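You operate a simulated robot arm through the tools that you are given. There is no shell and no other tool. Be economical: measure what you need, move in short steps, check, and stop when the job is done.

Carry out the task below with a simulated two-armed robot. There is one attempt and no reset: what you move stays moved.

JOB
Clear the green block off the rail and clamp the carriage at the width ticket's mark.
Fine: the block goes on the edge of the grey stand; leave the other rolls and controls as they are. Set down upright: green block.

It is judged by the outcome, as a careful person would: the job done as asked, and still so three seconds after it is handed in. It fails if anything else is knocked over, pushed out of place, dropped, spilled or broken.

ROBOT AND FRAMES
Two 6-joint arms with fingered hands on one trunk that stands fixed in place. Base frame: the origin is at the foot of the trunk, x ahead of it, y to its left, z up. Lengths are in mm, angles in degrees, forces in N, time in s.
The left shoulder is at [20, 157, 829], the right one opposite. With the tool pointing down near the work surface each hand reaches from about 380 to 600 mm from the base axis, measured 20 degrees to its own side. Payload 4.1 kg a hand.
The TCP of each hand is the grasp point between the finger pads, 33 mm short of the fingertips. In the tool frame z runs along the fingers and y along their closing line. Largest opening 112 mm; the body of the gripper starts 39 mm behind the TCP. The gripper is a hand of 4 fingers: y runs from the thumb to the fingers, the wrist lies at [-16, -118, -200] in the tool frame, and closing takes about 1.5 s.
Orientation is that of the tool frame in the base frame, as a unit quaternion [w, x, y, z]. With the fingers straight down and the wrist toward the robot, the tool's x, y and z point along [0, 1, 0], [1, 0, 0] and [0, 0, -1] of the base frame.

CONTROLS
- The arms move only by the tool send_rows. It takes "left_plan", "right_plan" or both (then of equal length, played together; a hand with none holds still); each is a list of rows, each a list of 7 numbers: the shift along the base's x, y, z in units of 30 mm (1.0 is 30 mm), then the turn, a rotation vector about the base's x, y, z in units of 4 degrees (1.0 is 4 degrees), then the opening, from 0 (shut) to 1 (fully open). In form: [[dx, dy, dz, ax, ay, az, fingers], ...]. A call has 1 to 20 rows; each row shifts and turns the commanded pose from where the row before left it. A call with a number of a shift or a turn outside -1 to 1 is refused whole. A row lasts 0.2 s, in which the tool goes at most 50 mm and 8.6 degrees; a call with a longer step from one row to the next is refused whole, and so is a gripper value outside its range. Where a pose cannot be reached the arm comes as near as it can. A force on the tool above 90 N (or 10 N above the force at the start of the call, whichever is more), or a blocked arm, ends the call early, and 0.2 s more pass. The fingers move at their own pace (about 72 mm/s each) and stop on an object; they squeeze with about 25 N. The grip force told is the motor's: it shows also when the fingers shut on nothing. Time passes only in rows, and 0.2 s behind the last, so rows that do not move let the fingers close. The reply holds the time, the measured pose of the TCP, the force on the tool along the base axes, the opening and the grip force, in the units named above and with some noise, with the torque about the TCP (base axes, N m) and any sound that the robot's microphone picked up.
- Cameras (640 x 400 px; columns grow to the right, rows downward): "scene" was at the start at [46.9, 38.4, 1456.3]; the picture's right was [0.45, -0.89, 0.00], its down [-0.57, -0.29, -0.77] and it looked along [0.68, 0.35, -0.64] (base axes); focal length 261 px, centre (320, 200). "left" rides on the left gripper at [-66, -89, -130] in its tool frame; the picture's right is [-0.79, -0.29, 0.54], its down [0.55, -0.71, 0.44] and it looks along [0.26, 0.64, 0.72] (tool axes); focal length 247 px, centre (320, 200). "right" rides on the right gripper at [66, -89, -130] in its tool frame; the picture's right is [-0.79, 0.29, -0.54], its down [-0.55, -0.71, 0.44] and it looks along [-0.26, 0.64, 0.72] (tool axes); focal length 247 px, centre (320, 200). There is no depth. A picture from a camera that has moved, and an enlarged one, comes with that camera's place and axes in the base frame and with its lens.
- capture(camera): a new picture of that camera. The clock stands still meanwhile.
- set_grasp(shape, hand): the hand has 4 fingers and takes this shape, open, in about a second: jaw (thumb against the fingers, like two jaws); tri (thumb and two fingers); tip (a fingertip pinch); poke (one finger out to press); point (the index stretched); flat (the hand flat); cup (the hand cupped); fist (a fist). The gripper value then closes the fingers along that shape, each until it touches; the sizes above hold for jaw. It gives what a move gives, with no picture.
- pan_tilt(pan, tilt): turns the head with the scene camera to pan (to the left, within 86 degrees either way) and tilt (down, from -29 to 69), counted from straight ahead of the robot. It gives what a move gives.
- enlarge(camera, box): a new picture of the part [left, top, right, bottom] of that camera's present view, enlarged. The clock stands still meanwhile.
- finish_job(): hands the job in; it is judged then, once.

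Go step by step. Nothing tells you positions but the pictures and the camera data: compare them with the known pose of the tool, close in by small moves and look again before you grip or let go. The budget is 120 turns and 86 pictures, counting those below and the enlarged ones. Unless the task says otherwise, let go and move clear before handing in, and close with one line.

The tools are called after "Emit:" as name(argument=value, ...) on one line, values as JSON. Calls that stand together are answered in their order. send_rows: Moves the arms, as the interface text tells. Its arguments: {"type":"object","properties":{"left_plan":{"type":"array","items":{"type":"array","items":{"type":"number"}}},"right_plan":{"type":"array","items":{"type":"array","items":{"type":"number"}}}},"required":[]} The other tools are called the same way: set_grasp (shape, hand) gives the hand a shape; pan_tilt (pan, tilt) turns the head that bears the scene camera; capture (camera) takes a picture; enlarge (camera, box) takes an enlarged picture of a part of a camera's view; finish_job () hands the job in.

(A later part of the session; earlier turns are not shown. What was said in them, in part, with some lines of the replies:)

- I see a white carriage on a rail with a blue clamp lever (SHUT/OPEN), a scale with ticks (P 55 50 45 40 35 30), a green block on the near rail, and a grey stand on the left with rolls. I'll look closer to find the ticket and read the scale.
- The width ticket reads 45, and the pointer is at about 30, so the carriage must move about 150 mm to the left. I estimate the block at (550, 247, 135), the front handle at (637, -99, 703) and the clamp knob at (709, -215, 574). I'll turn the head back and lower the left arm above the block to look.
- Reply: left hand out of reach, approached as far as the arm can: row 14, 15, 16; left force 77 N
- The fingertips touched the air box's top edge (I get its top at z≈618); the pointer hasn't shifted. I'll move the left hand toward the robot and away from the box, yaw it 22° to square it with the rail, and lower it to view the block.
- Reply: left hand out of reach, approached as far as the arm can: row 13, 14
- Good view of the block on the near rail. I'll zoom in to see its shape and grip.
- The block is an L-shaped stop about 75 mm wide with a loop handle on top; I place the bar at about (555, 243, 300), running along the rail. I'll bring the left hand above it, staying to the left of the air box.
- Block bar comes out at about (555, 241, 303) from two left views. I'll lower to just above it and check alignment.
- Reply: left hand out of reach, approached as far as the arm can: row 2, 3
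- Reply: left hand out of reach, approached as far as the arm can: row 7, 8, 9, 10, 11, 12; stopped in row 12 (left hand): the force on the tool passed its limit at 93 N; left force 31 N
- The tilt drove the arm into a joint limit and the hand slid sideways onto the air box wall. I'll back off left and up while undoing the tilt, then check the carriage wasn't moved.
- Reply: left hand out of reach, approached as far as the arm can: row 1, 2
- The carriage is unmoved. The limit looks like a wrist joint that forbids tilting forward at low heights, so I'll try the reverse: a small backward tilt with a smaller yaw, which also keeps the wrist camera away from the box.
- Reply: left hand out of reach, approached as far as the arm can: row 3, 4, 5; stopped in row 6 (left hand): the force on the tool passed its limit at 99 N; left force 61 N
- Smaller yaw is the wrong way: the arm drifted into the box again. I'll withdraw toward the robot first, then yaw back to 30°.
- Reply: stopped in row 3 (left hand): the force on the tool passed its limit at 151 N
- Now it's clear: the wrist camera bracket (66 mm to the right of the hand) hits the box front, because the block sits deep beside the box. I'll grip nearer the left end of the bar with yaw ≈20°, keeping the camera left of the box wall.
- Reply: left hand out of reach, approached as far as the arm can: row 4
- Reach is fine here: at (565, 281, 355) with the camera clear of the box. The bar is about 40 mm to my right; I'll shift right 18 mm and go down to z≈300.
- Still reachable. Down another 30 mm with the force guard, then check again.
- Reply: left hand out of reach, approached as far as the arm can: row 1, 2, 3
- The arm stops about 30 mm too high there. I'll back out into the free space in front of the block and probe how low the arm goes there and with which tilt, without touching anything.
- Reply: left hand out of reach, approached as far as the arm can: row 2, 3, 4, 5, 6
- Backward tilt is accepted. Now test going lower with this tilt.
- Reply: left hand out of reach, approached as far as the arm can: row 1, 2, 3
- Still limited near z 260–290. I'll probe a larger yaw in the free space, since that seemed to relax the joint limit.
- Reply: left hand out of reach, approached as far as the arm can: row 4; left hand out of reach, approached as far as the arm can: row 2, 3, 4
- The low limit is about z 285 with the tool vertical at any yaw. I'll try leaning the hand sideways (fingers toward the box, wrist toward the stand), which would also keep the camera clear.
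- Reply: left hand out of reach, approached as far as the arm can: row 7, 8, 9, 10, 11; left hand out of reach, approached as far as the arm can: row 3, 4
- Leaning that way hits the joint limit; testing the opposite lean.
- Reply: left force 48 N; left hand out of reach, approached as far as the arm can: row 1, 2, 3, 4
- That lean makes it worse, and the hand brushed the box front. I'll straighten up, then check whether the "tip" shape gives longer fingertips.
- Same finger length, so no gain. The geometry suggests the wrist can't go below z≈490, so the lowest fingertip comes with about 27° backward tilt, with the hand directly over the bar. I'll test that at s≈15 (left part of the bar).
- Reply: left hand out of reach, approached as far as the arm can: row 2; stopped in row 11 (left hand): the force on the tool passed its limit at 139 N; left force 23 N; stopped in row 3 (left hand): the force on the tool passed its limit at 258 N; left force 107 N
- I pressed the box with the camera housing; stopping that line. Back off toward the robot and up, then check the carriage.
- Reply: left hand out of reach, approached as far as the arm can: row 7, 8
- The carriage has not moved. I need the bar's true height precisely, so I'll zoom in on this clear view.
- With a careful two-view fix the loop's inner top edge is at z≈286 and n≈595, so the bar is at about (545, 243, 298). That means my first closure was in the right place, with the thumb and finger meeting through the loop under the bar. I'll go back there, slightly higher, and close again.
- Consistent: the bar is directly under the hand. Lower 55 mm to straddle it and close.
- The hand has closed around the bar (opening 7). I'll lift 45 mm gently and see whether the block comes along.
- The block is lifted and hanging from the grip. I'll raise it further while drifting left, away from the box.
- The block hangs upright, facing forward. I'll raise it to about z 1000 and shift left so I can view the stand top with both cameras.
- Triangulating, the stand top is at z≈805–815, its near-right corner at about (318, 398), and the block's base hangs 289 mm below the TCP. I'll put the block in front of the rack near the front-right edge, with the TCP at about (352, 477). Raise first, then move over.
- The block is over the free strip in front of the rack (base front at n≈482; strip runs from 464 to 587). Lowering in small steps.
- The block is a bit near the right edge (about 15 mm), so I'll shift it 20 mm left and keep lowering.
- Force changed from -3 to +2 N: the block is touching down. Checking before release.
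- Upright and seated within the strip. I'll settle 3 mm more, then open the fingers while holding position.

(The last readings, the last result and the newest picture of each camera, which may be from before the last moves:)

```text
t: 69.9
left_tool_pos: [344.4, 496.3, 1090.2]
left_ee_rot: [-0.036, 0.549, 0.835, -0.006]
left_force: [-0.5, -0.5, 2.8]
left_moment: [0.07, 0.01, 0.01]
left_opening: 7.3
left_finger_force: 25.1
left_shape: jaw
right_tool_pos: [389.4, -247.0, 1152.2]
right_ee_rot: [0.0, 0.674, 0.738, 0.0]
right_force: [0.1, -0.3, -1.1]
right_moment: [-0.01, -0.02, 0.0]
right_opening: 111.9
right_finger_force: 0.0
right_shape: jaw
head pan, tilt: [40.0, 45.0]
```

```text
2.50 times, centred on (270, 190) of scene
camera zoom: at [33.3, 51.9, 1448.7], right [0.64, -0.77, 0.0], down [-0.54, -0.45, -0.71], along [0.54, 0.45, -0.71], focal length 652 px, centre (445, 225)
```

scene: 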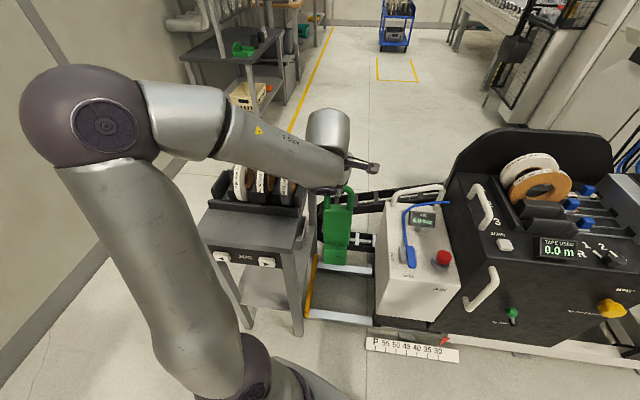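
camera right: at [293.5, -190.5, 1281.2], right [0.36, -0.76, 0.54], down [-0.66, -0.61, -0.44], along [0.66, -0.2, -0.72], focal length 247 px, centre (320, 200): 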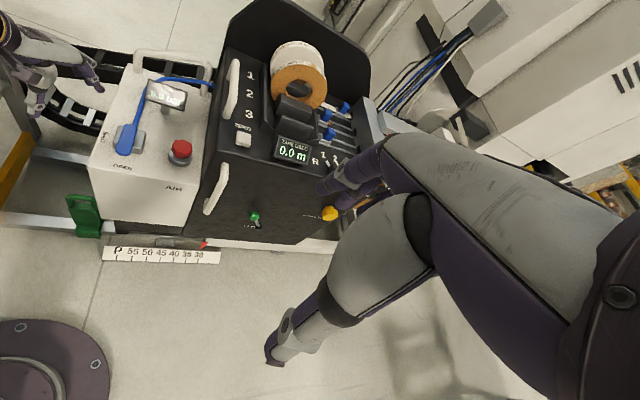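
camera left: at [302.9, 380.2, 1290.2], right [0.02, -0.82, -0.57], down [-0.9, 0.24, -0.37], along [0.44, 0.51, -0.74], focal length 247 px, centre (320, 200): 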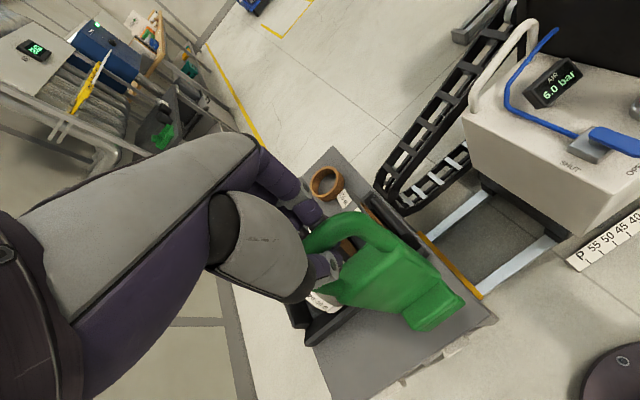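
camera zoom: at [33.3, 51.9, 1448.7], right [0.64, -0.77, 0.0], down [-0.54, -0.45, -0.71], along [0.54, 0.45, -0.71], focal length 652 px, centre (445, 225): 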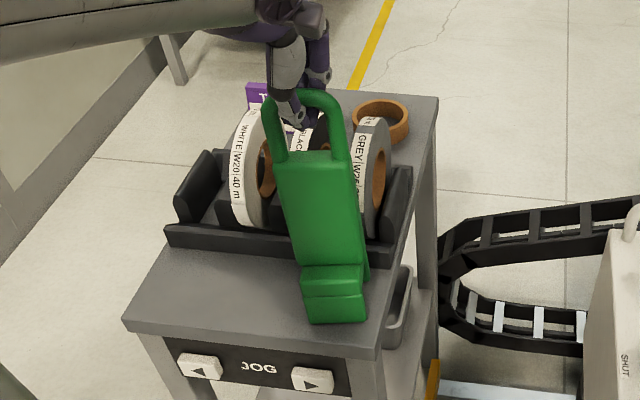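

It's resting on the stand now. Opening.

Emit:
send_rows(left_plan=[[0, 0, 0, 0, 0, 0, 0.3], [0, 0, 0, 0, 0, 0, 0.6], [0, 0, 0, 0, 0, 0, 0.9], [0, 0, 0, 0, 0, 0, 1], [0, 0, 0, 0, 0, 0, 1], [0, 0, 0, 0, 0, 0, 1], [0, 0, 0, 0, 0, 0, 1]])

Emit:
enlarge(camera="left", box=[200, 120, 520, 380])

```text
t: 71.5
left_tool_pos: [344.0, 495.9, 1089.9]
left_ee_rot: [-0.036, 0.548, 0.836, -0.004]
left_force: [0.0, 0.5, 0.0]
left_moment: [0.02, 0.02, 0.02]
left_opening: 111.9
left_finger_force: 0.0
left_shape: jaw
right_tool_pos: [389.1, -247.1, 1151.5]
right_ee_rot: [0.0, 0.675, 0.738, -0.001]
right_force: [0.3, 0.3, 0.0]
right_moment: [-0.02, 0.0, 0.02]
right_opening: 111.6
right_finger_force: 0.1
right_shape: jaw
head pan, tilt: [40.0, 45.0]
```

```text
1.54 times, centred on (360, 250) of left
camera zoom: at [295.6, 397.9, 1220.5], right [0.02, -0.82, -0.57], down [-0.9, 0.24, -0.37], along [0.44, 0.51, -0.74], focal length 380 px, centre (258, 123)
```

zoom: 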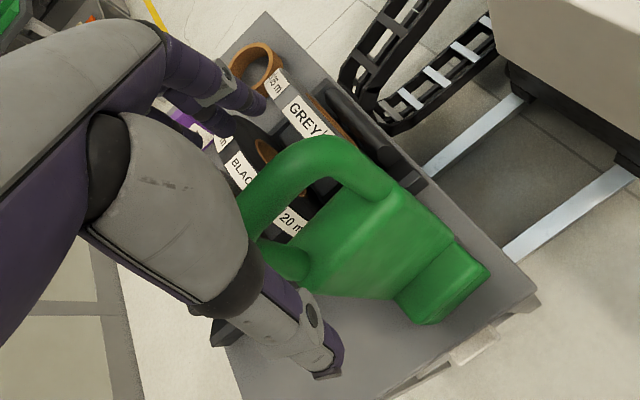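

Released; the block stands by itself. I'll raise the hand straight up and view the block.

Emit:
send_rows(left_plan=[[0, 0, 0.5, 0, 0, 0, 1], [0, 0, 0.7, 0, 0, 0, 1], [0, 0, 0.8, 0, 0, 0, 1], [0, 0, 0.8, 0, 0, 0, 1], [0, 0, 0.3, 0, 0, 0, 1]])

Emit:
capture(camera="scene")

```text
t: 72.7
left_tool_pos: [343.4, 496.4, 1183.2]
left_ee_rot: [-0.036, 0.549, 0.835, -0.005]
left_force: [-0.3, -0.4, 1.5]
left_moment: [-0.01, -0.02, -0.05]
left_opening: 111.9
left_finger_force: 0.0
left_shape: jaw
right_tool_pos: [388.7, -247.2, 1151.4]
right_ee_rot: [0.0, 0.674, 0.739, 0.0]
right_force: [0.9, -0.5, 0.2]
right_moment: [-0.01, 0.03, 0.02]
right_opening: 111.7
right_finger_force: 0.0
right_shape: jaw
head pan, tilt: [40.0, 45.0]
```

```text
22 pictures are left
```

scene: 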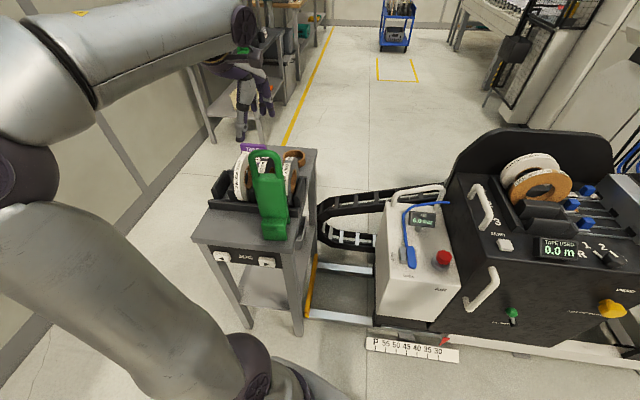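

The block stands upright on the stand. Now the carriage: I'll zoom in on the green CLAMP lever and the front handle with the right camera.

Emit:
enlarge(camera="right", box=[190, 130, 350, 250])

```text
3.33 times, centred on (270, 190) of right
camera zoom: at [293.3, -190.5, 1281.3], right [0.36, -0.76, 0.54], down [-0.66, -0.61, -0.44], along [0.66, -0.2, -0.72], focal length 823 px, centre (487, 233)
```

zoom: 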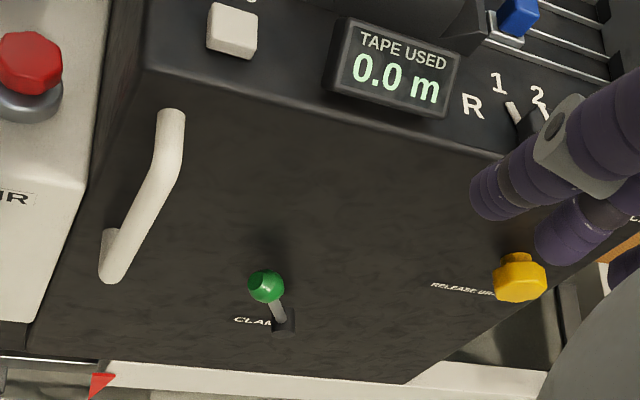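

I'll bring the right hand in front of the panel for a close look at the clamp lever.

Emit:
send_rows(right_plan=[[0.475, 0.19, -0.95, 0, 0, 0, 1], [0.475, 0.19, -0.95, 0, 0, 0, 1], [0.475, 0.19, -0.95, 0, 0, 0, 1], [0.475, 0.19, -0.95, 0, 0, 0, 1], [0.475, 0.19, -0.95, 0, 0, 0, 1], [0.475, 0.19, -0.95, 0, 0, 0, 1], [0.475, 0.19, -0.95, 0, 0, 0, 1], [0.475, 0.19, -0.95, 0, 0, 0, 1], [0.475, 0.19, -0.95, 0, 0, 0, 1], [0.475, 0.19, -0.95, 0, 0, 0, 1], [0.475, 0.19, -0.95, 0, 0, 0, 1], [0.475, 0.19, -0.95, 0, 0, 0, 1]])

Emit:
pan_tilt(pan=10, tilt=48)

Emit:
capture(camera="right")

```text
t: 75.3
left_tool_pos: [343.2, 495.3, 1181.7]
left_ee_rot: [-0.036, 0.549, 0.835, -0.005]
left_force: [-0.2, -0.4, 0.2]
left_moment: [-0.01, -0.01, 0.0]
left_opening: 111.5
left_finger_force: 0.0
left_shape: jaw
right_tool_pos: [559.1, -178.9, 806.8]
right_ee_rot: [0.0, 0.674, 0.739, 0.0]
right_force: [0.0, -0.1, -0.3]
right_moment: [0.01, 0.02, -0.02]
right_opening: 111.9
right_finger_force: 0.0
right_shape: jaw
head pan, tilt: [40.0, 45.0]
```

```text
t: 76.2
left_tool_pos: [342.9, 496.1, 1182.1]
left_ee_rot: [-0.035, 0.548, 0.836, -0.005]
left_force: [0.8, -0.4, -0.4]
left_moment: [0.01, -0.01, 0.0]
left_opening: 111.7
left_finger_force: 0.1
left_shape: jaw
right_tool_pos: [558.6, -179.3, 808.9]
right_ee_rot: [0.0, 0.674, 0.738, 0.0]
right_force: [-0.4, -0.2, -0.1]
right_moment: [0.0, -0.02, -0.02]
right_opening: 111.8
right_finger_force: 0.2
right_shape: jaw
head pan, tilt: [10.0, 48.0]
```

```text
20 pictures are left
camera right: at [462.4, -122.4, 938.3], right [0.36, -0.76, 0.54], down [-0.66, -0.61, -0.44], along [0.66, -0.2, -0.72], focal length 247 px, centre (320, 200)
```

right: 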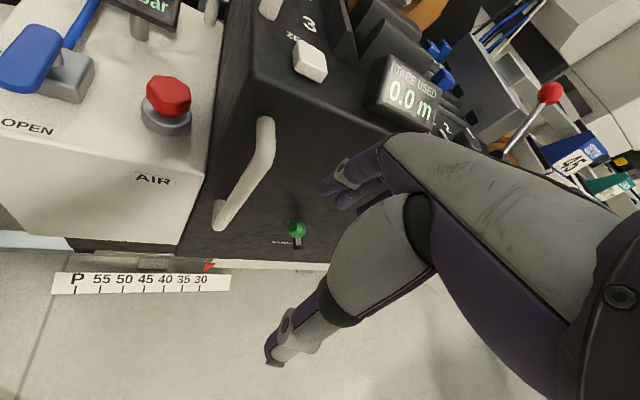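

Emit:
enlarge(camera="right", box=[190, 110, 330, 290])

Emit:
enlarge(camera="scene", box=[300, 180, 480, 330])

```text
2.22 times, centred on (260, 200) of right
camera zoom: at [462.4, -122.4, 938.3], right [0.36, -0.76, 0.54], down [-0.66, -0.61, -0.44], along [0.66, -0.2, -0.72], focal length 549 px, centre (453, 200)
```

zoom: 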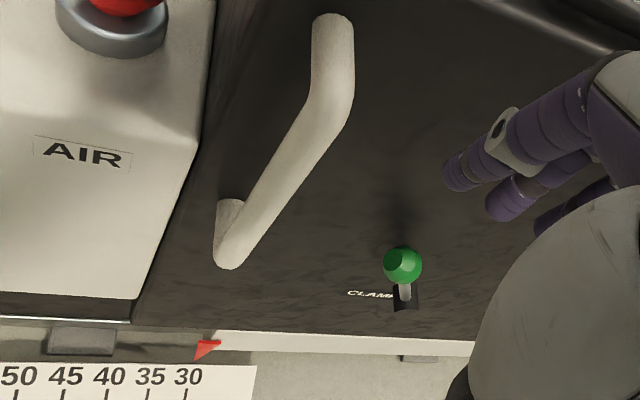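

```text
2.67 times, centred on (390, 255) of scene
camera zoom: at [48.6, 13.4, 1444.5], right [0.17, -0.98, 0.0], down [-0.73, -0.13, -0.67], along [0.66, 0.12, -0.74], focal length 696 px, centre (133, 53)
```

zoom: 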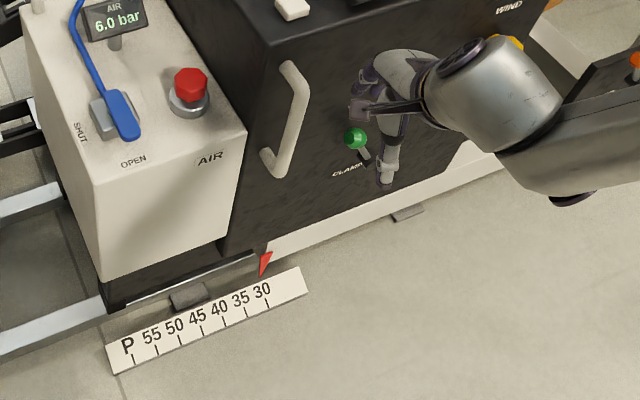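

The pointer is at 30 and the lever points up. I estimate the handle bar at about (636, -102) between z 500 and 740, so I'll try to slide the carriage with the open fingers against the bar's right side. First I'll position right of the bar and descend.

Emit:
send_rows(right_plan=[[0.6, -0.1, 0, 0, 0, 0, 1], [0.6, -0.1, 0, 0, 0, 0, 1], [0.3, 0, -0.8, 0, 0, 0, 1], [0, 0, -0.9, 0, 0, 0, 1], [0, 0, -0.9, 0, 0, 0, 1], [0, 0, -0.9, 0, 0, 0, 1], [0, 0, -0.9, 0, 0, 0, 1]])

Emit:
capture(camera="right")

```text
t: 77.8
left_tool_pos: [342.1, 496.2, 1183.0]
left_ee_rot: [-0.035, 0.548, 0.835, -0.005]
left_force: [0.3, -0.7, -0.5]
left_moment: [-0.02, 0.0, 0.0]
left_opening: 111.9
left_finger_force: 0.1
left_shape: jaw
right_tool_pos: [604.9, -183.8, 677.5]
right_ee_rot: [-0.001, 0.676, 0.737, -0.004]
right_force: [0.1, 0.7, -0.7]
right_moment: [0.01, 0.01, 0.0]
right_opening: 111.8
right_finger_force: 0.1
right_shape: jaw
head pan, tilt: [10.0, 48.0]
```

```text
17 pictures are left
camera right: at [510.0, -125.1, 807.7], right [0.36, -0.76, 0.54], down [-0.66, -0.62, -0.43], along [0.66, -0.21, -0.72], focal length 247 px, centre (320, 200)
```

right: 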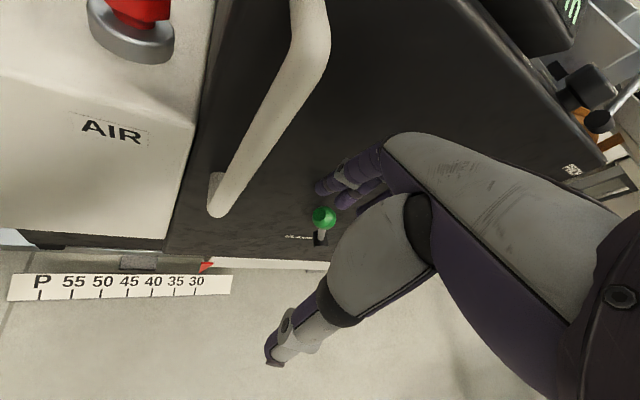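

The fingertips are at the same depth as the bar, about 50 mm to its right. I'll push left along the rail in small rows, 72 mm first, and check the pointer.

Emit:
send_rows(right_plan=[[-0.182, 0.356, 0, 0, 0, 0, 1], [-0.182, 0.356, 0, 0, 0, 0, 1], [-0.182, 0.356, 0, 0, 0, 0, 1], [-0.182, 0.356, 0, 0, 0, 0, 1], [-0.182, 0.356, 0, 0, 0, 0, 1], [-0.182, 0.356, 0, 0, 0, 0, 1]])

Emit:
capture(camera="right")

```text
t: 79.2
left_tool_pos: [343.7, 494.3, 1181.9]
left_ee_rot: [-0.035, 0.549, 0.835, -0.005]
left_force: [0.3, -0.1, -0.2]
left_moment: [-0.03, 0.02, 0.03]
left_opening: 111.8
left_finger_force: 0.0
left_shape: jaw
right_tool_pos: [575.3, -132.5, 679.3]
right_ee_rot: [0.004, 0.686, 0.728, 0.003]
right_force: [7.1, -56.7, -1.6]
right_moment: [-0.95, -0.08, -3.63]
right_opening: 111.0
right_finger_force: 0.1
right_shape: jaw
head pan, tilt: [10.0, 48.0]
```

```text
16 pictures are left
camera right: at [480.2, -72.2, 808.0], right [0.33, -0.77, 0.54], down [-0.67, -0.59, -0.44], along [0.66, -0.22, -0.72], focal length 247 px, centre (320, 200)
```

right: 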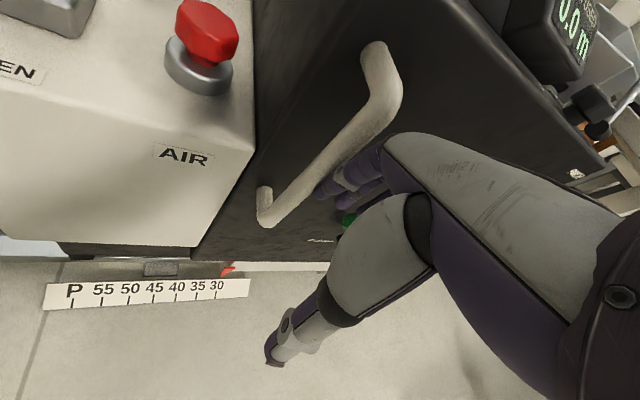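

Contact at about 57 N and the pointer hasn't moved. I'll push slightly more to see if it yields.

Emit:
send_rows(right_plan=[[-0.12, 0.24, 0, 0, 0, 0, 1], [-0.12, 0.24, 0, 0, 0, 0, 1], [0, 0, 0, 0, 0, 0, 1]])

```text
t: 79.8
left_tool_pos: [341.1, 496.8, 1183.8]
left_ee_rot: [-0.036, 0.548, 0.836, -0.005]
left_force: [0.5, -1.8, 0.1]
left_moment: [0.06, 0.0, 0.0]
left_opening: 111.6
left_finger_force: 0.0
left_shape: jaw
right_tool_pos: [576.1, -129.2, 680.6]
right_ee_rot: [0.008, 0.697, 0.717, 0.003]
right_force: [-5.4, -22.6, 1.7]
right_moment: [-0.18, -0.12, -1.28]
right_opening: 110.9
right_finger_force: 0.1
right_shape: jaw
head pan, tilt: [10.0, 48.0]
stopped in row 2 (right hand): the force on the tool passed its limit at 94 N (the readings are from after the stop); the commanded pose is now the measured one
```

The carriage is clamped, so the lever must be released first. I'll back off to the right and zoom on the lever.

Emit:
send_rows(right_plan=[[0.2, -0.4, 0, 0, 0, 0.4, 1], [0.3, -0.6, 0, 0, 0, 0.4, 1], [0.4, -0.8, 0, 0, 0, 0, 1], [0.35, -0.7, -0.3, 0, 0, 0, 1]])

Emit:
enlarge(camera="right", box=[240, 130, 380, 270])

```text
t: 80.8
left_tool_pos: [341.8, 496.3, 1181.7]
left_ee_rot: [-0.036, 0.549, 0.835, -0.005]
left_force: [-0.4, 1.4, -0.9]
left_moment: [-0.03, -0.02, 0.01]
left_opening: 111.9
left_finger_force: 0.1
left_shape: jaw
right_tool_pos: [622.3, -192.9, 678.3]
right_ee_rot: [0.007, 0.675, 0.738, -0.003]
right_force: [-0.5, -0.4, -1.3]
right_moment: [-0.03, -0.01, 0.01]
right_opening: 111.6
right_finger_force: 0.1
right_shape: jaw
right hand out of reach, approached as far as the arm can: row 3, 4
head pan, tilt: [10.0, 48.0]
```

```text
2.86 times, centred on (310, 200) of right
camera zoom: at [525.3, -134.0, 805.9], right [0.35, -0.76, 0.55], down [-0.66, -0.62, -0.43], along [0.67, -0.21, -0.71], focal length 706 px, centre (349, 200)
```

zoom: 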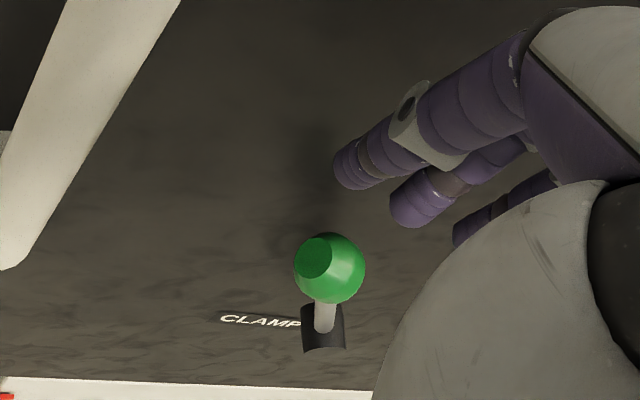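

The lever is a swing handle lying along the panel. It now leans left toward the CLAMP label, about 33° from vertical, so it must swing right to release. I'll yaw the right hand to about -20° (which also gives low reach) and bring the finger backs to the left of the knob.

Emit:
send_rows(right_plan=[[-0.7, 0.4, 0.3, 0, 0, -0.9, 1], [-0.5, 0.3, 0, 0, 0, -0.9, 1], [0, 0, 0, 0, 0, -0.9, 1], [0, 0, 0, 0, 0, -0.9, 1], [0, 0, 0, 0, 0, -0.9, 1], [0, 0, 0, 0, 0, -0.9, 1], [0, 0, -0.5, 0, 0, -0.9, 1], [0.3, -0.1, -0.9, 0, 0, 0, 1], [0.3, -0.1, -0.9, 0, 0, 0, 1]])

Emit:
capture(camera="right")

```text
t: 82.8
left_tool_pos: [342.8, 496.6, 1182.0]
left_ee_rot: [-0.036, 0.548, 0.836, -0.004]
left_force: [0.0, 0.5, 0.2]
left_moment: [-0.01, -0.04, 0.01]
left_opening: 112.1
left_finger_force: 0.1
left_shape: jaw
right_tool_pos: [602.5, -177.6, 616.5]
right_ee_rot: [0.007, 0.819, 0.574, 0.001]
right_force: [0.2, 0.3, -0.1]
right_moment: [0.02, 0.04, 0.01]
right_opening: 112.0
right_finger_force: 0.0
right_shape: jaw
head pan, tilt: [10.0, 48.0]
```

```text
14 pictures are left
camera right: at [538.8, -83.5, 744.9], right [-0.01, -0.84, 0.55], down [-0.85, -0.28, -0.44], along [0.52, -0.47, -0.71], focal length 247 px, centre (320, 200)
```

right: 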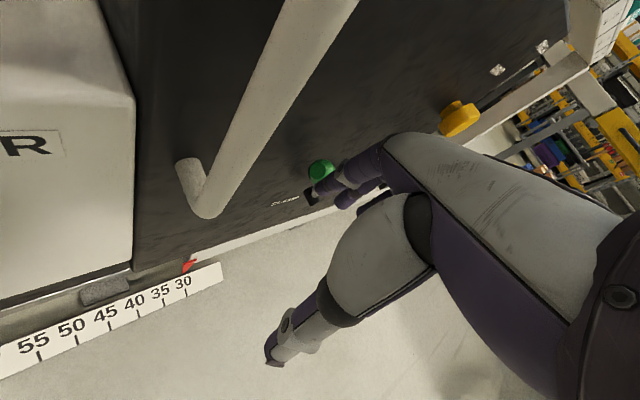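

Two views now give the knob at (725, -218, 547) and the pivot at (764, -267, 437): a ~125 mm lever leaning left. I'll go 28 mm deeper, lower to the knob's height, and push it right along the panel.

Emit:
send_rows(right_plan=[[-0.1, 0.15, -0.8, 0, 0, 0, 1], [0.45, 0.25, -0.8, 0, 0, 0, 1], [0.45, 0.25, 0, 0, 0, 0, 1], [0.2, -0.33, 0, 0, 0, 0, 1], [0.2, -0.33, 0, 0, 0, 0, 1]])

Emit:
send_rows(right_plan=[[0.212, -0.34, 0, 0, 0, 0, 1], [0.212, -0.34, 0, 0, 0, 0, 1], [0.212, -0.34, 0, 0, 0, 0, 1], [0.212, -0.34, 0, 0, 0, 0, 1], [0.212, -0.34, 0, 0, 0, 0, 1]])

Emit:
enlarge(camera="right", box=[200, 80, 460, 280])

```text
t: 84.0
left_tool_pos: [342.5, 496.2, 1182.9]
left_ee_rot: [-0.035, 0.548, 0.836, -0.005]
left_force: [-0.1, 0.8, 0.0]
left_moment: [-0.02, -0.02, -0.02]
left_opening: 111.5
left_finger_force: 0.0
left_shape: jaw
right_tool_pos: [638.3, -177.0, 571.1]
right_ee_rot: [0.006, 0.819, 0.574, 0.001]
right_force: [0.0, -0.6, -0.3]
right_moment: [0.0, 0.01, 0.01]
right_opening: 111.7
right_finger_force: 0.0
right_shape: jaw
head pan, tilt: [10.0, 48.0]
```

```text
t: 85.2
left_tool_pos: [342.5, 496.5, 1182.7]
left_ee_rot: [-0.036, 0.549, 0.835, -0.005]
left_force: [0.4, 0.4, 0.0]
left_moment: [0.01, -0.05, 0.01]
left_opening: 111.7
left_finger_force: 0.1
left_shape: jaw
right_tool_pos: [671.2, -228.6, 569.5]
right_ee_rot: [0.008, 0.819, 0.574, 0.002]
right_force: [-11.3, -6.7, 5.1]
right_moment: [-0.21, -0.28, -0.74]
right_opening: 109.1
right_finger_force: 0.0
right_shape: jaw
head pan, tilt: [10.0, 48.0]
```

```text
2.00 times, centred on (330, 180) of right
camera zoom: at [607.7, -135.7, 696.9], right [-0.01, -0.84, 0.55], down [-0.85, -0.28, -0.44], along [0.52, -0.47, -0.71], focal length 494 px, centre (300, 240)
```

zoom: 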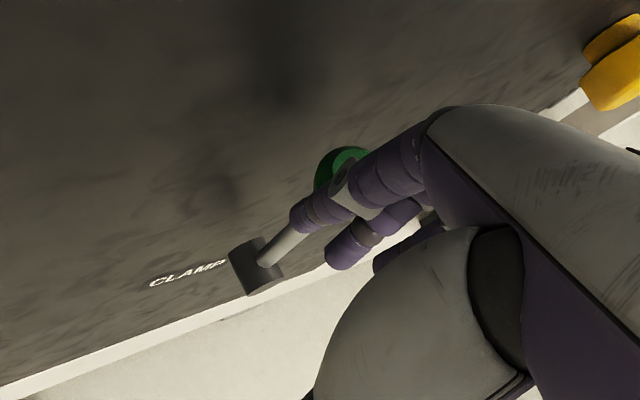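

The lever has swung with the push (knob moved right by about 45 mm, low force). I'll continue pushing right.

Emit:
send_rows(right_plan=[[0.212, -0.34, 0, 0, 0, 0, 1], [0.212, -0.34, 0, 0, 0, 0, 1], [0.212, -0.34, 0, 0, 0, 0, 1], [0.212, -0.34, 0, 0, 0, 0, 1], [0, 0, 0, 0, 0, 0, 1]])

Emit:
enlarge(camera="right", box=[180, 80, 440, 280])

```text
t: 86.4
left_tool_pos: [342.0, 495.8, 1182.4]
left_ee_rot: [-0.035, 0.549, 0.835, -0.004]
left_force: [1.1, -0.1, -0.7]
left_moment: [0.02, 0.06, 0.0]
left_opening: 111.6
left_finger_force: 0.1
left_shape: jaw
right_tool_pos: [697.4, -269.1, 570.2]
right_ee_rot: [0.008, 0.819, 0.574, 0.001]
right_force: [0.3, 0.1, -0.2]
right_moment: [0.0, 0.03, 0.01]
right_opening: 111.5
right_finger_force: 0.1
right_shape: jaw
head pan, tilt: [10.0, 48.0]
```

```text
2.00 times, centred on (310, 180) of right
camera zoom: at [633.9, -176.1, 698.7], right [-0.01, -0.84, 0.55], down [-0.85, -0.28, -0.44], along [0.52, -0.47, -0.71], focal length 494 px, centre (340, 240)
```

zoom: 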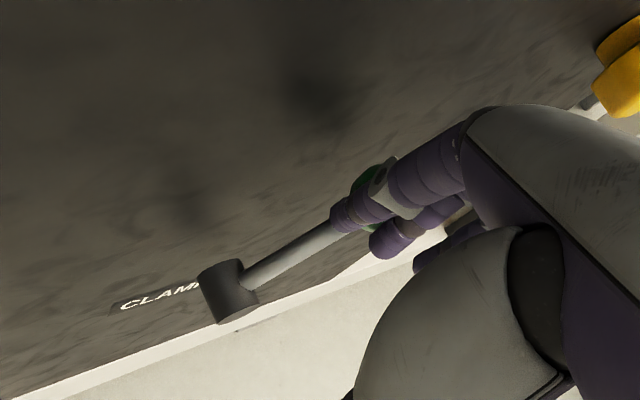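

The lever is now just past vertical. I'll continue right, adding some yaw to extend the sweep.

Emit:
send_rows(right_plan=[[0.18, -0.29, 0, 0, 0, -0.8, 1], [0.18, -0.29, 0, 0, 0, -0.8, 1], [0.18, -0.29, 0, 0, 0, -0.8, 1], [0.18, -0.29, 0, 0, 0, -0.8, 1], [0, 0, 0, 0, 0, 0, 1]])

Emit:
enlarge(camera="right", box=[180, 80, 440, 280])

```text
t: 87.6
left_tool_pos: [341.8, 497.3, 1182.5]
left_ee_rot: [-0.035, 0.549, 0.835, -0.005]
left_force: [0.0, -0.8, -0.3]
left_moment: [-0.02, 0.01, -0.01]
left_opening: 111.9
left_finger_force: 0.1
left_shape: jaw
right_tool_pos: [718.5, -304.6, 569.6]
right_ee_rot: [0.008, 0.877, 0.48, 0.0]
right_force: [0.1, -0.9, -0.3]
right_moment: [0.02, 0.0, 0.01]
right_opening: 111.8
right_finger_force: 0.0
right_shape: jaw
head pan, tilt: [10.0, 48.0]
```

```text
2.00 times, centred on (310, 180) of right
camera zoom: at [677.4, -199.5, 697.9], right [-0.19, -0.81, 0.55], down [-0.89, -0.09, -0.44], along [0.41, -0.57, -0.71], focal length 494 px, centre (340, 240)
```

zoom: 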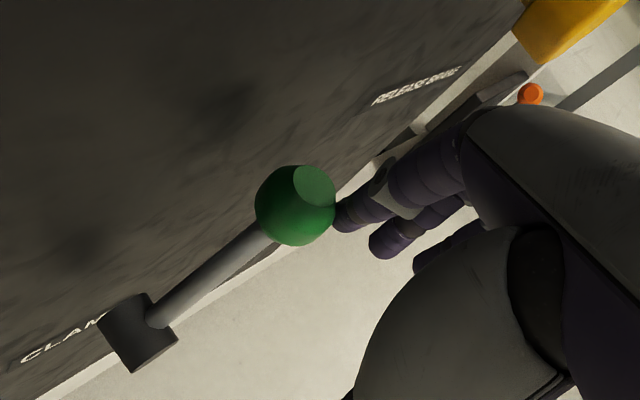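

The fingers have slid past the knob; the lever now leans right. I'll withdraw upward, go back to the right side of the handle bar, and test whether the carriage is free.

Emit:
send_rows(right_plan=[[0, 0, 0.9, 0, 0, 0, 1], [0, 0, 0.9, 0, 0, 0, 1], [-0.4, -0.2, 0.9, 0, 0, 0, 1], [-0.8, -0.4, 0.8, 0, 0, 0.9, 1], [-0.9, -0.3, 0.5, 0, 0, 0.9, 1], [-0.9, 0.5, 0, 0, 0, 0.9, 1], [-0.7, 0.9, 0, 0, 0, 0.9, 1], [-0.3, 0.9, 0, 0, 0, 0.9, 1], [0, 0.9, 0, 0, 0, 0.9, 1], [0.2, 0.9, 0, 0, 0, 0, 1], [0.2, 0.7, 0, 0, 0, 0, 1]])

```text
t: 90.0
left_tool_pos: [342.9, 496.0, 1182.1]
left_ee_rot: [-0.035, 0.548, 0.835, -0.005]
left_force: [0.1, -0.7, 0.8]
left_moment: [0.04, 0.02, -0.02]
left_opening: 111.7
left_finger_force: 0.1
left_shape: jaw
right_tool_pos: [611.3, -187.1, 688.7]
right_ee_rot: [0.008, 0.771, 0.636, 0.002]
right_force: [0.0, -0.5, 0.1]
right_moment: [0.02, 0.0, 0.03]
right_opening: 111.9
right_finger_force: 0.1
right_shape: jaw
head pan, tilt: [10.0, 48.0]
```

Emit:
send_rows(right_plan=[[-0.1, 0.4, -0.3, 0, 0, 0, 1], [-0.2, 0.35, -0.3, 0, 0, 0, 1], [-0.212, 0.34, 0, 0, 0, 0, 1], [-0.212, 0.34, 0, 0, 0, 0, 1], [-0.212, 0.34, 0, 0, 0, 0, 1], [-0.212, 0.34, 0, 0, 0, 0, 1], [-0.212, 0.34, 0, 0, 0, 0, 1], [-0.212, 0.34, 0, 0, 0, 0, 1], [-0.212, 0.34, 0, 0, 0, 0, 1]])

Emit:
capture(camera="right")

```text
t: 92.0
left_tool_pos: [342.8, 496.5, 1182.5]
left_ee_rot: [-0.036, 0.549, 0.835, -0.005]
left_force: [0.9, -0.6, -0.6]
left_moment: [-0.02, -0.04, -0.03]
left_opening: 111.5
left_finger_force: 0.0
left_shape: jaw
right_tool_pos: [556.8, -90.8, 670.0]
right_ee_rot: [0.006, 0.769, 0.639, 0.001]
right_force: [0.4, 0.2, 0.6]
right_moment: [-0.02, 0.06, 0.02]
right_opening: 111.5
right_finger_force: 0.0
right_shape: jaw
head pan, tilt: [10.0, 48.0]
```

```text
10 pictures are left
camera right: at [478.8, -8.3, 799.1], right [0.13, -0.83, 0.55], down [-0.79, -0.42, -0.44], along [0.59, -0.38, -0.71], focal length 247 px, centre (320, 200)
```

right: 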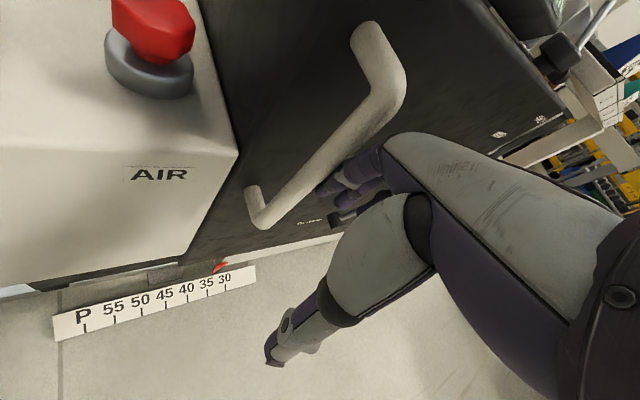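

The carriage is free and has moved to about 32. I'll push roughly 95 mm more, slowing at the end, then measure.

Emit:
send_rows(right_plan=[[-0.212, 0.34, 0, 0, 0, 0, 1], [-0.212, 0.34, 0, 0, 0, 0, 1], [-0.212, 0.34, 0, 0, 0, 0, 1], [-0.212, 0.34, 0, 0, 0, 0, 1], [-0.212, 0.34, 0, 0, 0, 0, 1], [-0.212, 0.34, 0, 0, 0, 0, 1], [-0.18, 0.28, 0, 0, 0, 0, 1], [-0.12, 0.19, 0, 0, 0, 0, 1], [-0.06, 0.1, 0, 0, 0, 0, 1], [0, 0, 0, 0, 0, 0, 1]])

Emit:
enlarge(camera="scene", box=[260, 210, 420, 330])

```text
t: 94.2
left_tool_pos: [341.6, 496.4, 1182.2]
left_ee_rot: [-0.036, 0.549, 0.835, -0.005]
left_force: [-0.4, 0.1, 0.8]
left_moment: [0.01, 0.0, 0.02]
left_opening: 111.9
left_finger_force: 0.0
left_shape: jaw
right_tool_pos: [508.1, -14.3, 670.4]
right_ee_rot: [0.007, 0.771, 0.637, 0.001]
right_force: [-0.4, 0.4, -0.3]
right_moment: [-0.01, 0.01, -0.03]
right_opening: 111.6
right_finger_force: 0.0
right_shape: jaw
head pan, tilt: [10.0, 48.0]
```

```text
3.33 times, centred on (340, 270) of scene
camera zoom: at [48.6, 13.4, 1444.5], right [0.17, -0.98, 0.0], down [-0.73, -0.13, -0.67], along [0.66, 0.12, -0.74], focal length 870 px, centre (253, -33)
```

zoom: 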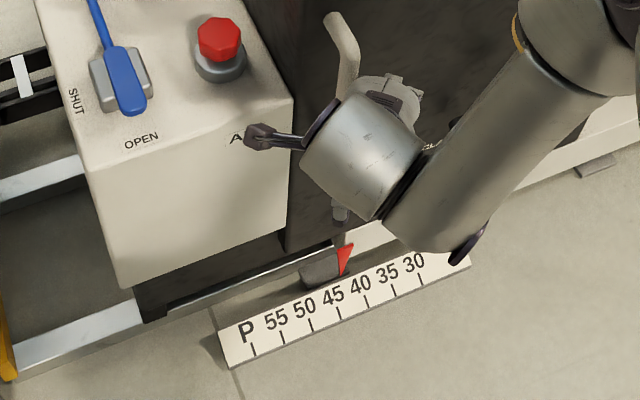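

The pointer reads about 42.4 now. I'll push 20 mm more slowly and take enlarged looks.

Emit:
send_rows(right_plan=[[-0.12, 0.19, 0, 0, 0, 0, 1], [-0.12, 0.19, 0, 0, 0, 0, 1], [-0.08, 0.13, 0, 0, 0, 0, 1], [-0.04, 0.06, 0, 0, 0, 0, 1], [0, 0, 0, 0, 0, 0, 1]])

Emit:
enlarge(camera="scene", box=[310, 250, 390, 300])

Emit:
enlarge(camera="right", box=[80, 220, 280, 345])

```text
t: 95.4
left_tool_pos: [343.4, 495.3, 1181.5]
left_ee_rot: [-0.035, 0.548, 0.836, -0.005]
left_force: [0.4, 0.1, -0.1]
left_moment: [0.01, 0.01, 0.0]
left_opening: 111.5
left_finger_force: 0.1
left_shape: jaw
right_tool_pos: [497.5, 1.6, 671.5]
right_ee_rot: [0.008, 0.771, 0.636, 0.002]
right_force: [0.3, 0.5, -0.1]
right_moment: [0.02, 0.0, -0.01]
right_opening: 111.8
right_finger_force: 0.0
right_shape: jaw
head pan, tilt: [10.0, 48.0]
```

```text
8.00 times, centred on (350, 275) of scene
camera zoom: at [48.6, 13.4, 1444.5], right [0.17, -0.98, 0.0], down [-0.73, -0.13, -0.67], along [0.66, 0.12, -0.74], focal length 2087 px, centre (80, -400)
```

zoom: 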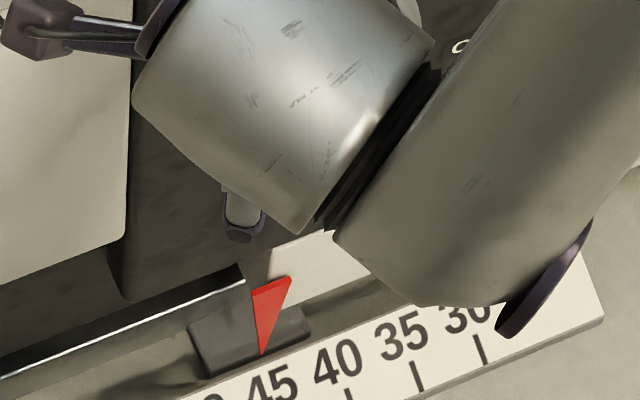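

```text
3.20 times, centred on (180, 282) of right
camera zoom: at [419.1, 84.7, 799.6], right [0.12, -0.83, 0.55], down [-0.8, -0.41, -0.44], along [0.59, -0.38, -0.71], focal length 790 px, centre (768, -64)
```

zoom: 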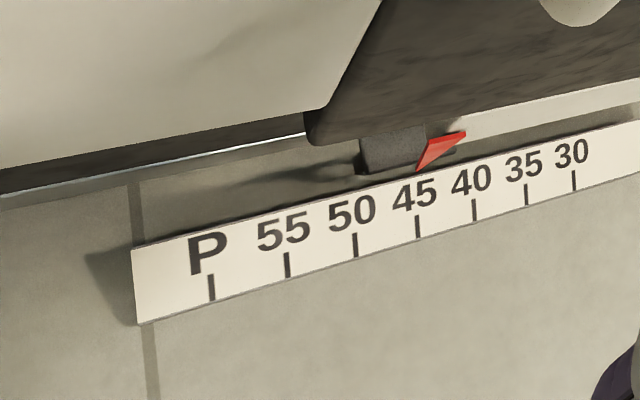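

Both views read about 44.2, so about 8 mm remains. I'll push 8 mm slowly.

Emit:
send_rows(right_plan=[[-0.06, 0.095, 0, 0, 0, 0, 1], [-0.05, 0.08, 0, 0, 0, 0, 1], [-0.03, 0.05, 0, 0, 0, 0, 1], [0, 0, 0, 0, 0, 0, 1]])

Emit:
enlarge(camera="right", box=[140, 230, 240, 305])

```text
t: 96.4
left_tool_pos: [343.0, 496.1, 1182.8]
left_ee_rot: [-0.036, 0.549, 0.835, -0.005]
left_force: [0.2, 0.3, 0.3]
left_moment: [0.0, -0.01, 0.01]
left_opening: 111.9
left_finger_force: 0.1
left_shape: jaw
right_tool_pos: [492.8, 8.8, 671.3]
right_ee_rot: [0.008, 0.772, 0.636, 0.003]
right_force: [0.9, -2.4, -0.1]
right_moment: [-0.06, -0.01, -0.12]
right_opening: 112.1
right_finger_force: 0.1
right_shape: jaw
head pan, tilt: [10.0, 48.0]
```

```text
5.33 times, centred on (190, 268) of right
camera zoom: at [415.3, 90.9, 799.2], right [0.12, -0.83, 0.55], down [-0.8, -0.41, -0.44], along [0.59, -0.38, -0.71], focal length 1317 px, centre (1013, -160)
```

zoom: 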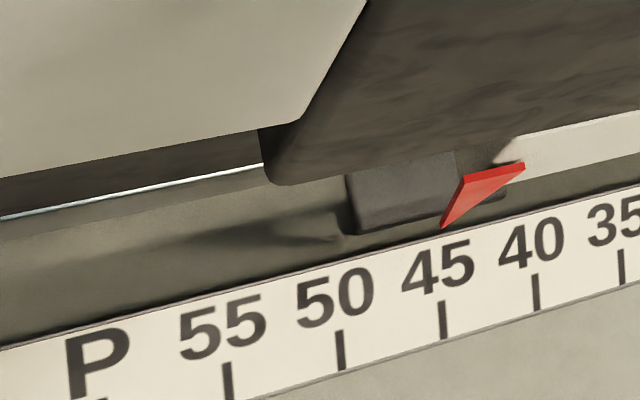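

The carriage hadn't moved: it had coasted ahead and the finger is only now touching it. The true tick direction gives a reading of about 44.4, so I'll push 6 mm more, slowly.

Emit:
send_rows(right_plan=[[-0.033, 0.06, 0, 0, 0, 0, 1], [-0.033, 0.06, 0, 0, 0, 0, 1], [-0.033, 0.06, 0, 0, 0, 0, 1], [0, 0, 0, 0, 0, 0, 1]])

Emit:
enlarge(camera="right", box=[140, 230, 240, 305])

```text
t: 97.4
left_tool_pos: [343.0, 496.3, 1183.7]
left_ee_rot: [-0.035, 0.548, 0.836, -0.005]
left_force: [0.3, 0.1, 0.0]
left_moment: [0.0, 0.01, -0.03]
left_opening: 111.9
left_finger_force: 0.1
left_shape: jaw
right_tool_pos: [489.3, 14.1, 669.6]
right_ee_rot: [0.007, 0.772, 0.636, 0.002]
right_force: [-0.8, -10.1, 2.4]
right_moment: [-0.09, -0.11, -0.62]
right_opening: 112.0
right_finger_force: 0.1
right_shape: jaw
head pan, tilt: [10.0, 48.0]
```

```text
5.33 times, centred on (190, 268) of right
camera zoom: at [411.9, 96.2, 798.9], right [0.12, -0.83, 0.55], down [-0.8, -0.41, -0.44], along [0.59, -0.38, -0.71], focal length 1317 px, centre (1013, -160)
```

zoom: 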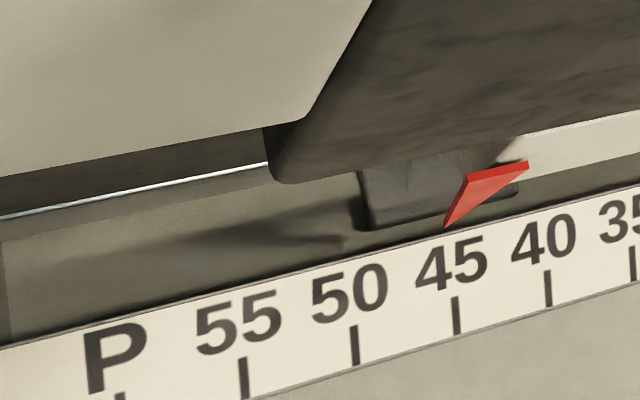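

The pointer's projection now falls on the 45 tick. Next I'll withdraw the finger to the right and bring it to the right of the lever knob, now near (702, -154, 550), to swing it back to CLAMP.

Emit:
send_rows(right_plan=[[0.2, -0.4, 0, 0, 0, 0, 1], [0.42, -0.84, 0, 0, 0, -0.6, 1], [0.43, -0.84, 0, 0, 0, -0.6, 1], [0.43, -0.84, 0, 0, 0, 0, 1], [0.43, -0.84, 0, 0, 0, 0, 1], [0.43, -0.84, 0, 0, 0, 0, 1], [0.43, -0.84, 0, 0, 0, 0, 1], [0.43, -0.84, 0, 0, 0, 0, 1], [0.43, -0.84, 0, 0, 0, 0, 1], [0.3, -0.5, 0, 0, 0, 0, 1], [0, 0, -0.8, 0, 0, 0, 1], [0, 0, -0.8, 0, 0, 0, 1], [0, 0, -0.8, 0, 0, 0, 1], [0, 0, -0.8, 0, 0, 0, 1]])

Emit:
capture(camera="right")

```text
t: 100.4
left_tool_pos: [343.3, 496.3, 1181.2]
left_ee_rot: [-0.036, 0.549, 0.835, -0.005]
left_force: [0.3, 0.1, 0.4]
left_moment: [-0.02, -0.04, 0.01]
left_opening: 111.7
left_finger_force: 0.1
left_shape: jaw
right_tool_pos: [608.0, -216.7, 575.4]
right_ee_rot: [0.008, 0.798, 0.603, 0.002]
right_force: [0.0, 0.1, 0.1]
right_moment: [-0.02, 0.04, -0.03]
right_opening: 111.7
right_finger_force: 0.0
right_shape: jaw
head pan, tilt: [10.0, 48.0]
```

```text
4 pictures are left
camera right: at [537.7, -127.4, 703.3], right [0.05, -0.83, 0.55], down [-0.83, -0.34, -0.44], along [0.56, -0.43, -0.71], focal length 247 px, centre (320, 200)
```

right: 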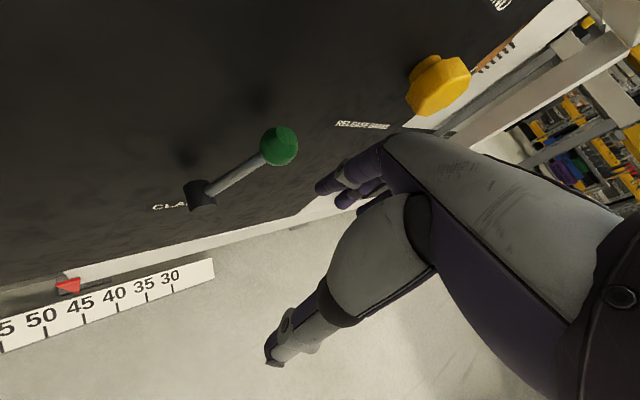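

Clear view: pointer at 45, and the lever leans right with its knob at about (704, -177, 545). I'll move the fingertip in beside it on the right and push left in slow steps.

Emit:
send_rows(right_plan=[[0.15, -0.3, 0, 0, 0, 0, 1], [0.62, 0.32, 0, 0, 0, 0, 1], [0.62, 0.32, 0, 0, 0, 0, 1], [0, 0, 0, 0, 0, 0, 1]])

Emit:
send_rows(right_plan=[[-0.15, 0.297, 0, 0, 0, 0, 1], [-0.15, 0.297, 0, 0, 0, 0, 1], [-0.15, 0.297, 0, 0, 0, 0, 1], [-0.15, 0.297, 0, 0, 0, 0, 1], [-0.15, 0.297, 0, 0, 0, 0, 1]])

```text
t: 101.4
left_tool_pos: [342.9, 495.8, 1182.6]
left_ee_rot: [-0.036, 0.548, 0.835, -0.005]
left_force: [-0.8, 0.1, 0.4]
left_moment: [0.01, 0.02, -0.02]
left_opening: 111.6
left_finger_force: 0.2
left_shape: jaw
right_tool_pos: [649.7, -204.9, 575.4]
right_ee_rot: [0.008, 0.797, 0.603, 0.001]
right_force: [0.9, -0.3, 0.4]
right_moment: [0.0, -0.01, 0.01]
right_opening: 111.7
right_finger_force: 0.0
right_shape: jaw
head pan, tilt: [10.0, 48.0]
```

```text
t: 102.6
left_tool_pos: [342.4, 497.0, 1182.5]
left_ee_rot: [-0.036, 0.548, 0.836, -0.006]
left_force: [-0.5, 0.4, -0.1]
left_moment: [0.01, 0.02, 0.03]
left_opening: 111.6
left_finger_force: 0.1
left_shape: jaw
right_tool_pos: [626.1, -158.4, 575.1]
right_ee_rot: [0.006, 0.797, 0.604, 0.001]
right_force: [0.2, 0.4, 0.6]
right_moment: [0.0, -0.03, -0.01]
right_opening: 111.7
right_finger_force: 0.0
right_shape: jaw
head pan, tilt: [10.0, 48.0]
```

Emit:
send_rows(right_plan=[[-0.15, 0.297, 0, 0, 0, 0, 1], [-0.15, 0.297, 0, 0, 0, 0, 1], [-0.15, 0.297, 0, 0, 0, 0, 1], [-0.15, 0.297, 0, 0, 0, 0, 1]])

Emit:
enlarge(camera="right", box=[50, 80, 410, 305])

```text
t: 103.6
left_tool_pos: [342.5, 495.7, 1183.9]
left_ee_rot: [-0.035, 0.548, 0.836, -0.006]
left_force: [0.3, 0.0, 0.1]
left_moment: [0.02, 0.01, 0.05]
left_opening: 111.7
left_finger_force: 0.0
left_shape: jaw
right_tool_pos: [608.3, -123.6, 575.8]
right_ee_rot: [0.007, 0.798, 0.603, 0.002]
right_force: [0.0, 0.2, 0.1]
right_moment: [-0.03, -0.01, 0.0]
right_opening: 112.3
right_finger_force: 0.0
right_shape: jaw
head pan, tilt: [10.0, 48.0]
```

```text
1.78 times, centred on (230, 192) of right
camera zoom: at [538.4, -36.1, 702.6], right [0.05, -0.83, 0.55], down [-0.83, -0.34, -0.44], along [0.56, -0.43, -0.71], focal length 439 px, centre (480, 213)
```

zoom: 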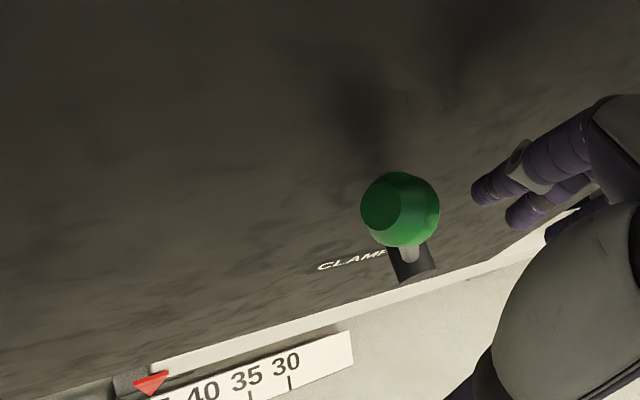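

The lever snapped over to the left by itself. I'll follow with a gentle push to make sure it is fully seated, watching the force.

Emit:
send_rows(right_plan=[[-0.15, 0.297, 0, 0, 0, 0, 1], [-0.12, 0.24, 0, 0, 0, 0, 1], [-0.06, 0.12, 0, 0, 0, 0, 1], [0, 0, 0, 0, 0, 0, 1]])

```text
t: 104.6
left_tool_pos: [341.3, 496.7, 1181.5]
left_ee_rot: [-0.036, 0.548, 0.836, -0.004]
left_force: [1.1, -0.5, 0.3]
left_moment: [-0.02, 0.02, 0.03]
left_opening: 111.8
left_finger_force: 0.1
left_shape: jaw
right_tool_pos: [599.4, -105.6, 574.0]
right_ee_rot: [0.008, 0.797, 0.603, 0.002]
right_force: [0.5, -0.2, 1.1]
right_moment: [0.04, -0.01, 0.02]
right_opening: 112.0
right_finger_force: 0.0
right_shape: jaw
head pan, tilt: [10.0, 48.0]
```

Emit:
send_rows(right_plan=[[-0.06, 0.12, 0, 0, 0, 0, 1], [-0.06, 0.12, 0, 0, 0, 0, 1], [0, 0, 0, 0, 0, 0, 1]])

```text
t: 105.4
left_tool_pos: [342.7, 495.0, 1183.4]
left_ee_rot: [-0.036, 0.548, 0.835, -0.005]
left_force: [-0.4, 0.4, 0.3]
left_moment: [0.02, -0.02, -0.01]
left_opening: 111.7
left_finger_force: 0.2
left_shape: jaw
right_tool_pos: [594.9, -99.3, 574.7]
right_ee_rot: [0.008, 0.799, 0.602, 0.001]
right_force: [2.0, -5.5, -1.3]
right_moment: [-0.12, -0.01, -0.33]
right_opening: 111.8
right_finger_force: 0.1
right_shape: jaw
head pan, tilt: [10.0, 48.0]
```

Emit:
send_rows(right_plan=[[-0.045, 0.09, 0, 0, 0, 0, 1], [-0.045, 0.09, 0, 0, 0, 0, 1], [0, 0, 0, 0, 0, 0, 1]])

```text
t: 106.2
left_tool_pos: [343.4, 496.4, 1184.1]
left_ee_rot: [-0.035, 0.549, 0.835, -0.005]
left_force: [-0.3, -0.3, 0.0]
left_moment: [0.01, -0.01, 0.04]
left_opening: 111.9
left_finger_force: 0.1
left_shape: jaw
right_tool_pos: [593.6, -93.1, 575.1]
right_ee_rot: [0.008, 0.799, 0.602, 0.001]
right_force: [5.0, -10.0, 1.4]
right_moment: [-0.23, -0.19, -0.64]
right_opening: 111.9
right_finger_force: 0.0
right_shape: jaw
head pan, tilt: [10.0, 48.0]
```

The force rises to 11 N against a stop: the lever is seated at CLAMP. I'll back off and withdraw, then verify the pointer.

Emit:
send_rows(right_plan=[[0.3, -0.6, 0, 0, 0, 0, 1], [0.3, -0.6, 0, 0, 0, 0, 1], [-0.6, -0.3, 0, 0, 0, 0, 1], [-0.8, -0.4, 0.2, 0, 0, 0, 1], [-0.6, -0.3, 0.6, 0, 0, 0, 1], [0, 0, 0.8, 0, 0, 0, 1], [0, 0, 0.8, 0, 0, 0, 1]])

Emit:
enlarge(camera="scene", box=[270, 210, 430, 310])

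```text
t: 107.8
left_tool_pos: [343.1, 496.2, 1182.8]
left_ee_rot: [-0.036, 0.548, 0.836, -0.005]
left_force: [0.2, 0.7, -0.5]
left_moment: [-0.02, 0.01, 0.0]
left_opening: 111.6
left_finger_force: 0.1
left_shape: jaw
right_tool_pos: [551.8, -160.0, 646.1]
right_ee_rot: [0.008, 0.797, 0.603, 0.002]
right_force: [-0.9, -0.3, 0.3]
right_moment: [0.01, 0.01, 0.01]
right_opening: 111.9
right_finger_force: 0.0
right_shape: jaw
head pan, tilt: [10.0, 48.0]
```

```text
4.00 times, centred on (350, 260) of scene
camera zoom: at [48.7, 13.3, 1444.5], right [0.17, -0.98, 0.0], down [-0.73, -0.13, -0.67], along [0.66, 0.12, -0.74], focal length 1043 px, centre (200, -40)
```

zoom: 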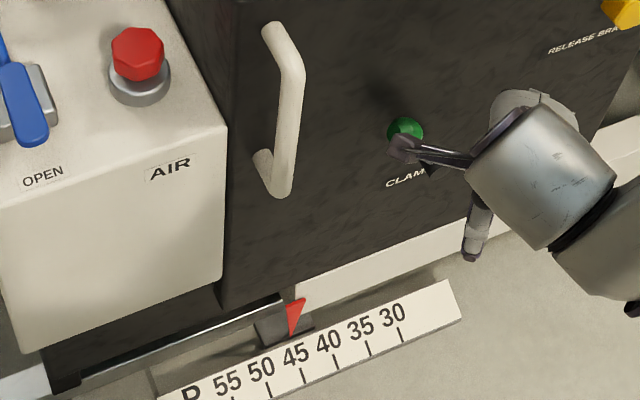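

The pointer sits on the 45 tick and the lever is at CLAMP. I'll withdraw both hands clear and take a last look at the stand.

Emit:
send_rows(right_plan=[[-0.6, -0.2, 0.8, 0, 0, 0, 1], [-0.6, -0.2, 0.8, 0, 0, 0, 1], [-0.4, -0.2, 0.9, 0, 0, 0, 1], [-0.3, -0.1, 0.9, 0, 0, 0, 1], [0, 0, 0.9, 0, 0, 0, 1], [0, 0, 0.9, 0, 0, 0, 1]], left_plan=[[0, 0, 0.6, 0, 0, 0, 1], [0, 0, 0.6, 0, 0, 0, 1], [0, 0, 0.4, 0, 0, 0, 1], [0, 0, 0, 0, 0, 0, 1], [0, 0, 0, 0, 0, 0, 1], [0, 0, 0, 0, 0, 0, 1]])

Emit:
pan_tilt(pan=28, tilt=46)

Emit:
capture(camera="scene")

```text
t: 109.2
left_tool_pos: [341.3, 496.6, 1230.5]
left_ee_rot: [-0.036, 0.549, 0.835, -0.005]
left_force: [0.0, -0.2, 0.6]
left_moment: [0.01, 0.02, 0.0]
left_opening: 112.0
left_finger_force: 0.0
left_shape: jaw
right_tool_pos: [494.0, -179.0, 803.1]
right_ee_rot: [0.007, 0.798, 0.603, 0.001]
right_force: [0.9, -0.1, 0.5]
right_moment: [-0.02, 0.03, 0.02]
right_opening: 112.0
right_finger_force: 0.1
right_shape: jaw
head pan, tilt: [10.0, 48.0]
```

```text
t: 110.0
left_tool_pos: [341.5, 496.8, 1231.5]
left_ee_rot: [-0.035, 0.548, 0.835, -0.005]
left_force: [-0.7, 0.0, 0.5]
left_moment: [-0.03, 0.0, 0.01]
left_opening: 111.7
left_finger_force: 0.0
left_shape: jaw
right_tool_pos: [493.6, -179.3, 804.1]
right_ee_rot: [0.007, 0.798, 0.602, 0.002]
right_force: [0.0, 0.5, 0.0]
right_moment: [0.02, 0.03, -0.01]
right_opening: 112.0
right_finger_force: 0.2
right_shape: jaw
head pan, tilt: [28.0, 46.0]
```

```text
1 pictures are left
```

scene: 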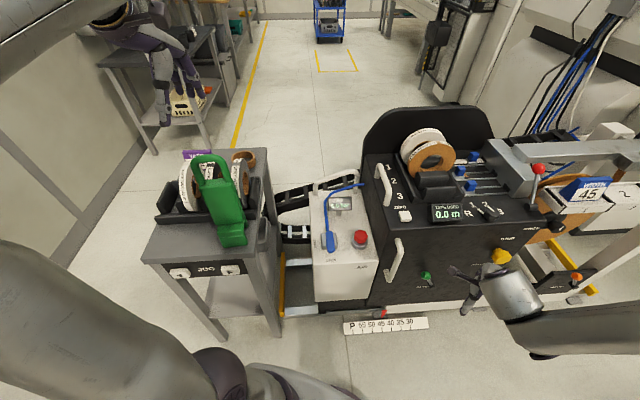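

The block stands upright on the stand, the rolls are in place, the pointer is at 45 with the lever at CLAMP, and both hands are clear. Handing in.

Emit:
finish_job()

```text
The job is handed in.
```

The green block is off the rail and standing upright on the front edge of the grey stand, and the carriage is clamped with its pointer at 45, the width ticket's mark. While I was working out how to reach the block, my left hand pushed against the air box several times, with one spike of about 258 N. The pointer didn't move, and I saw no damage.
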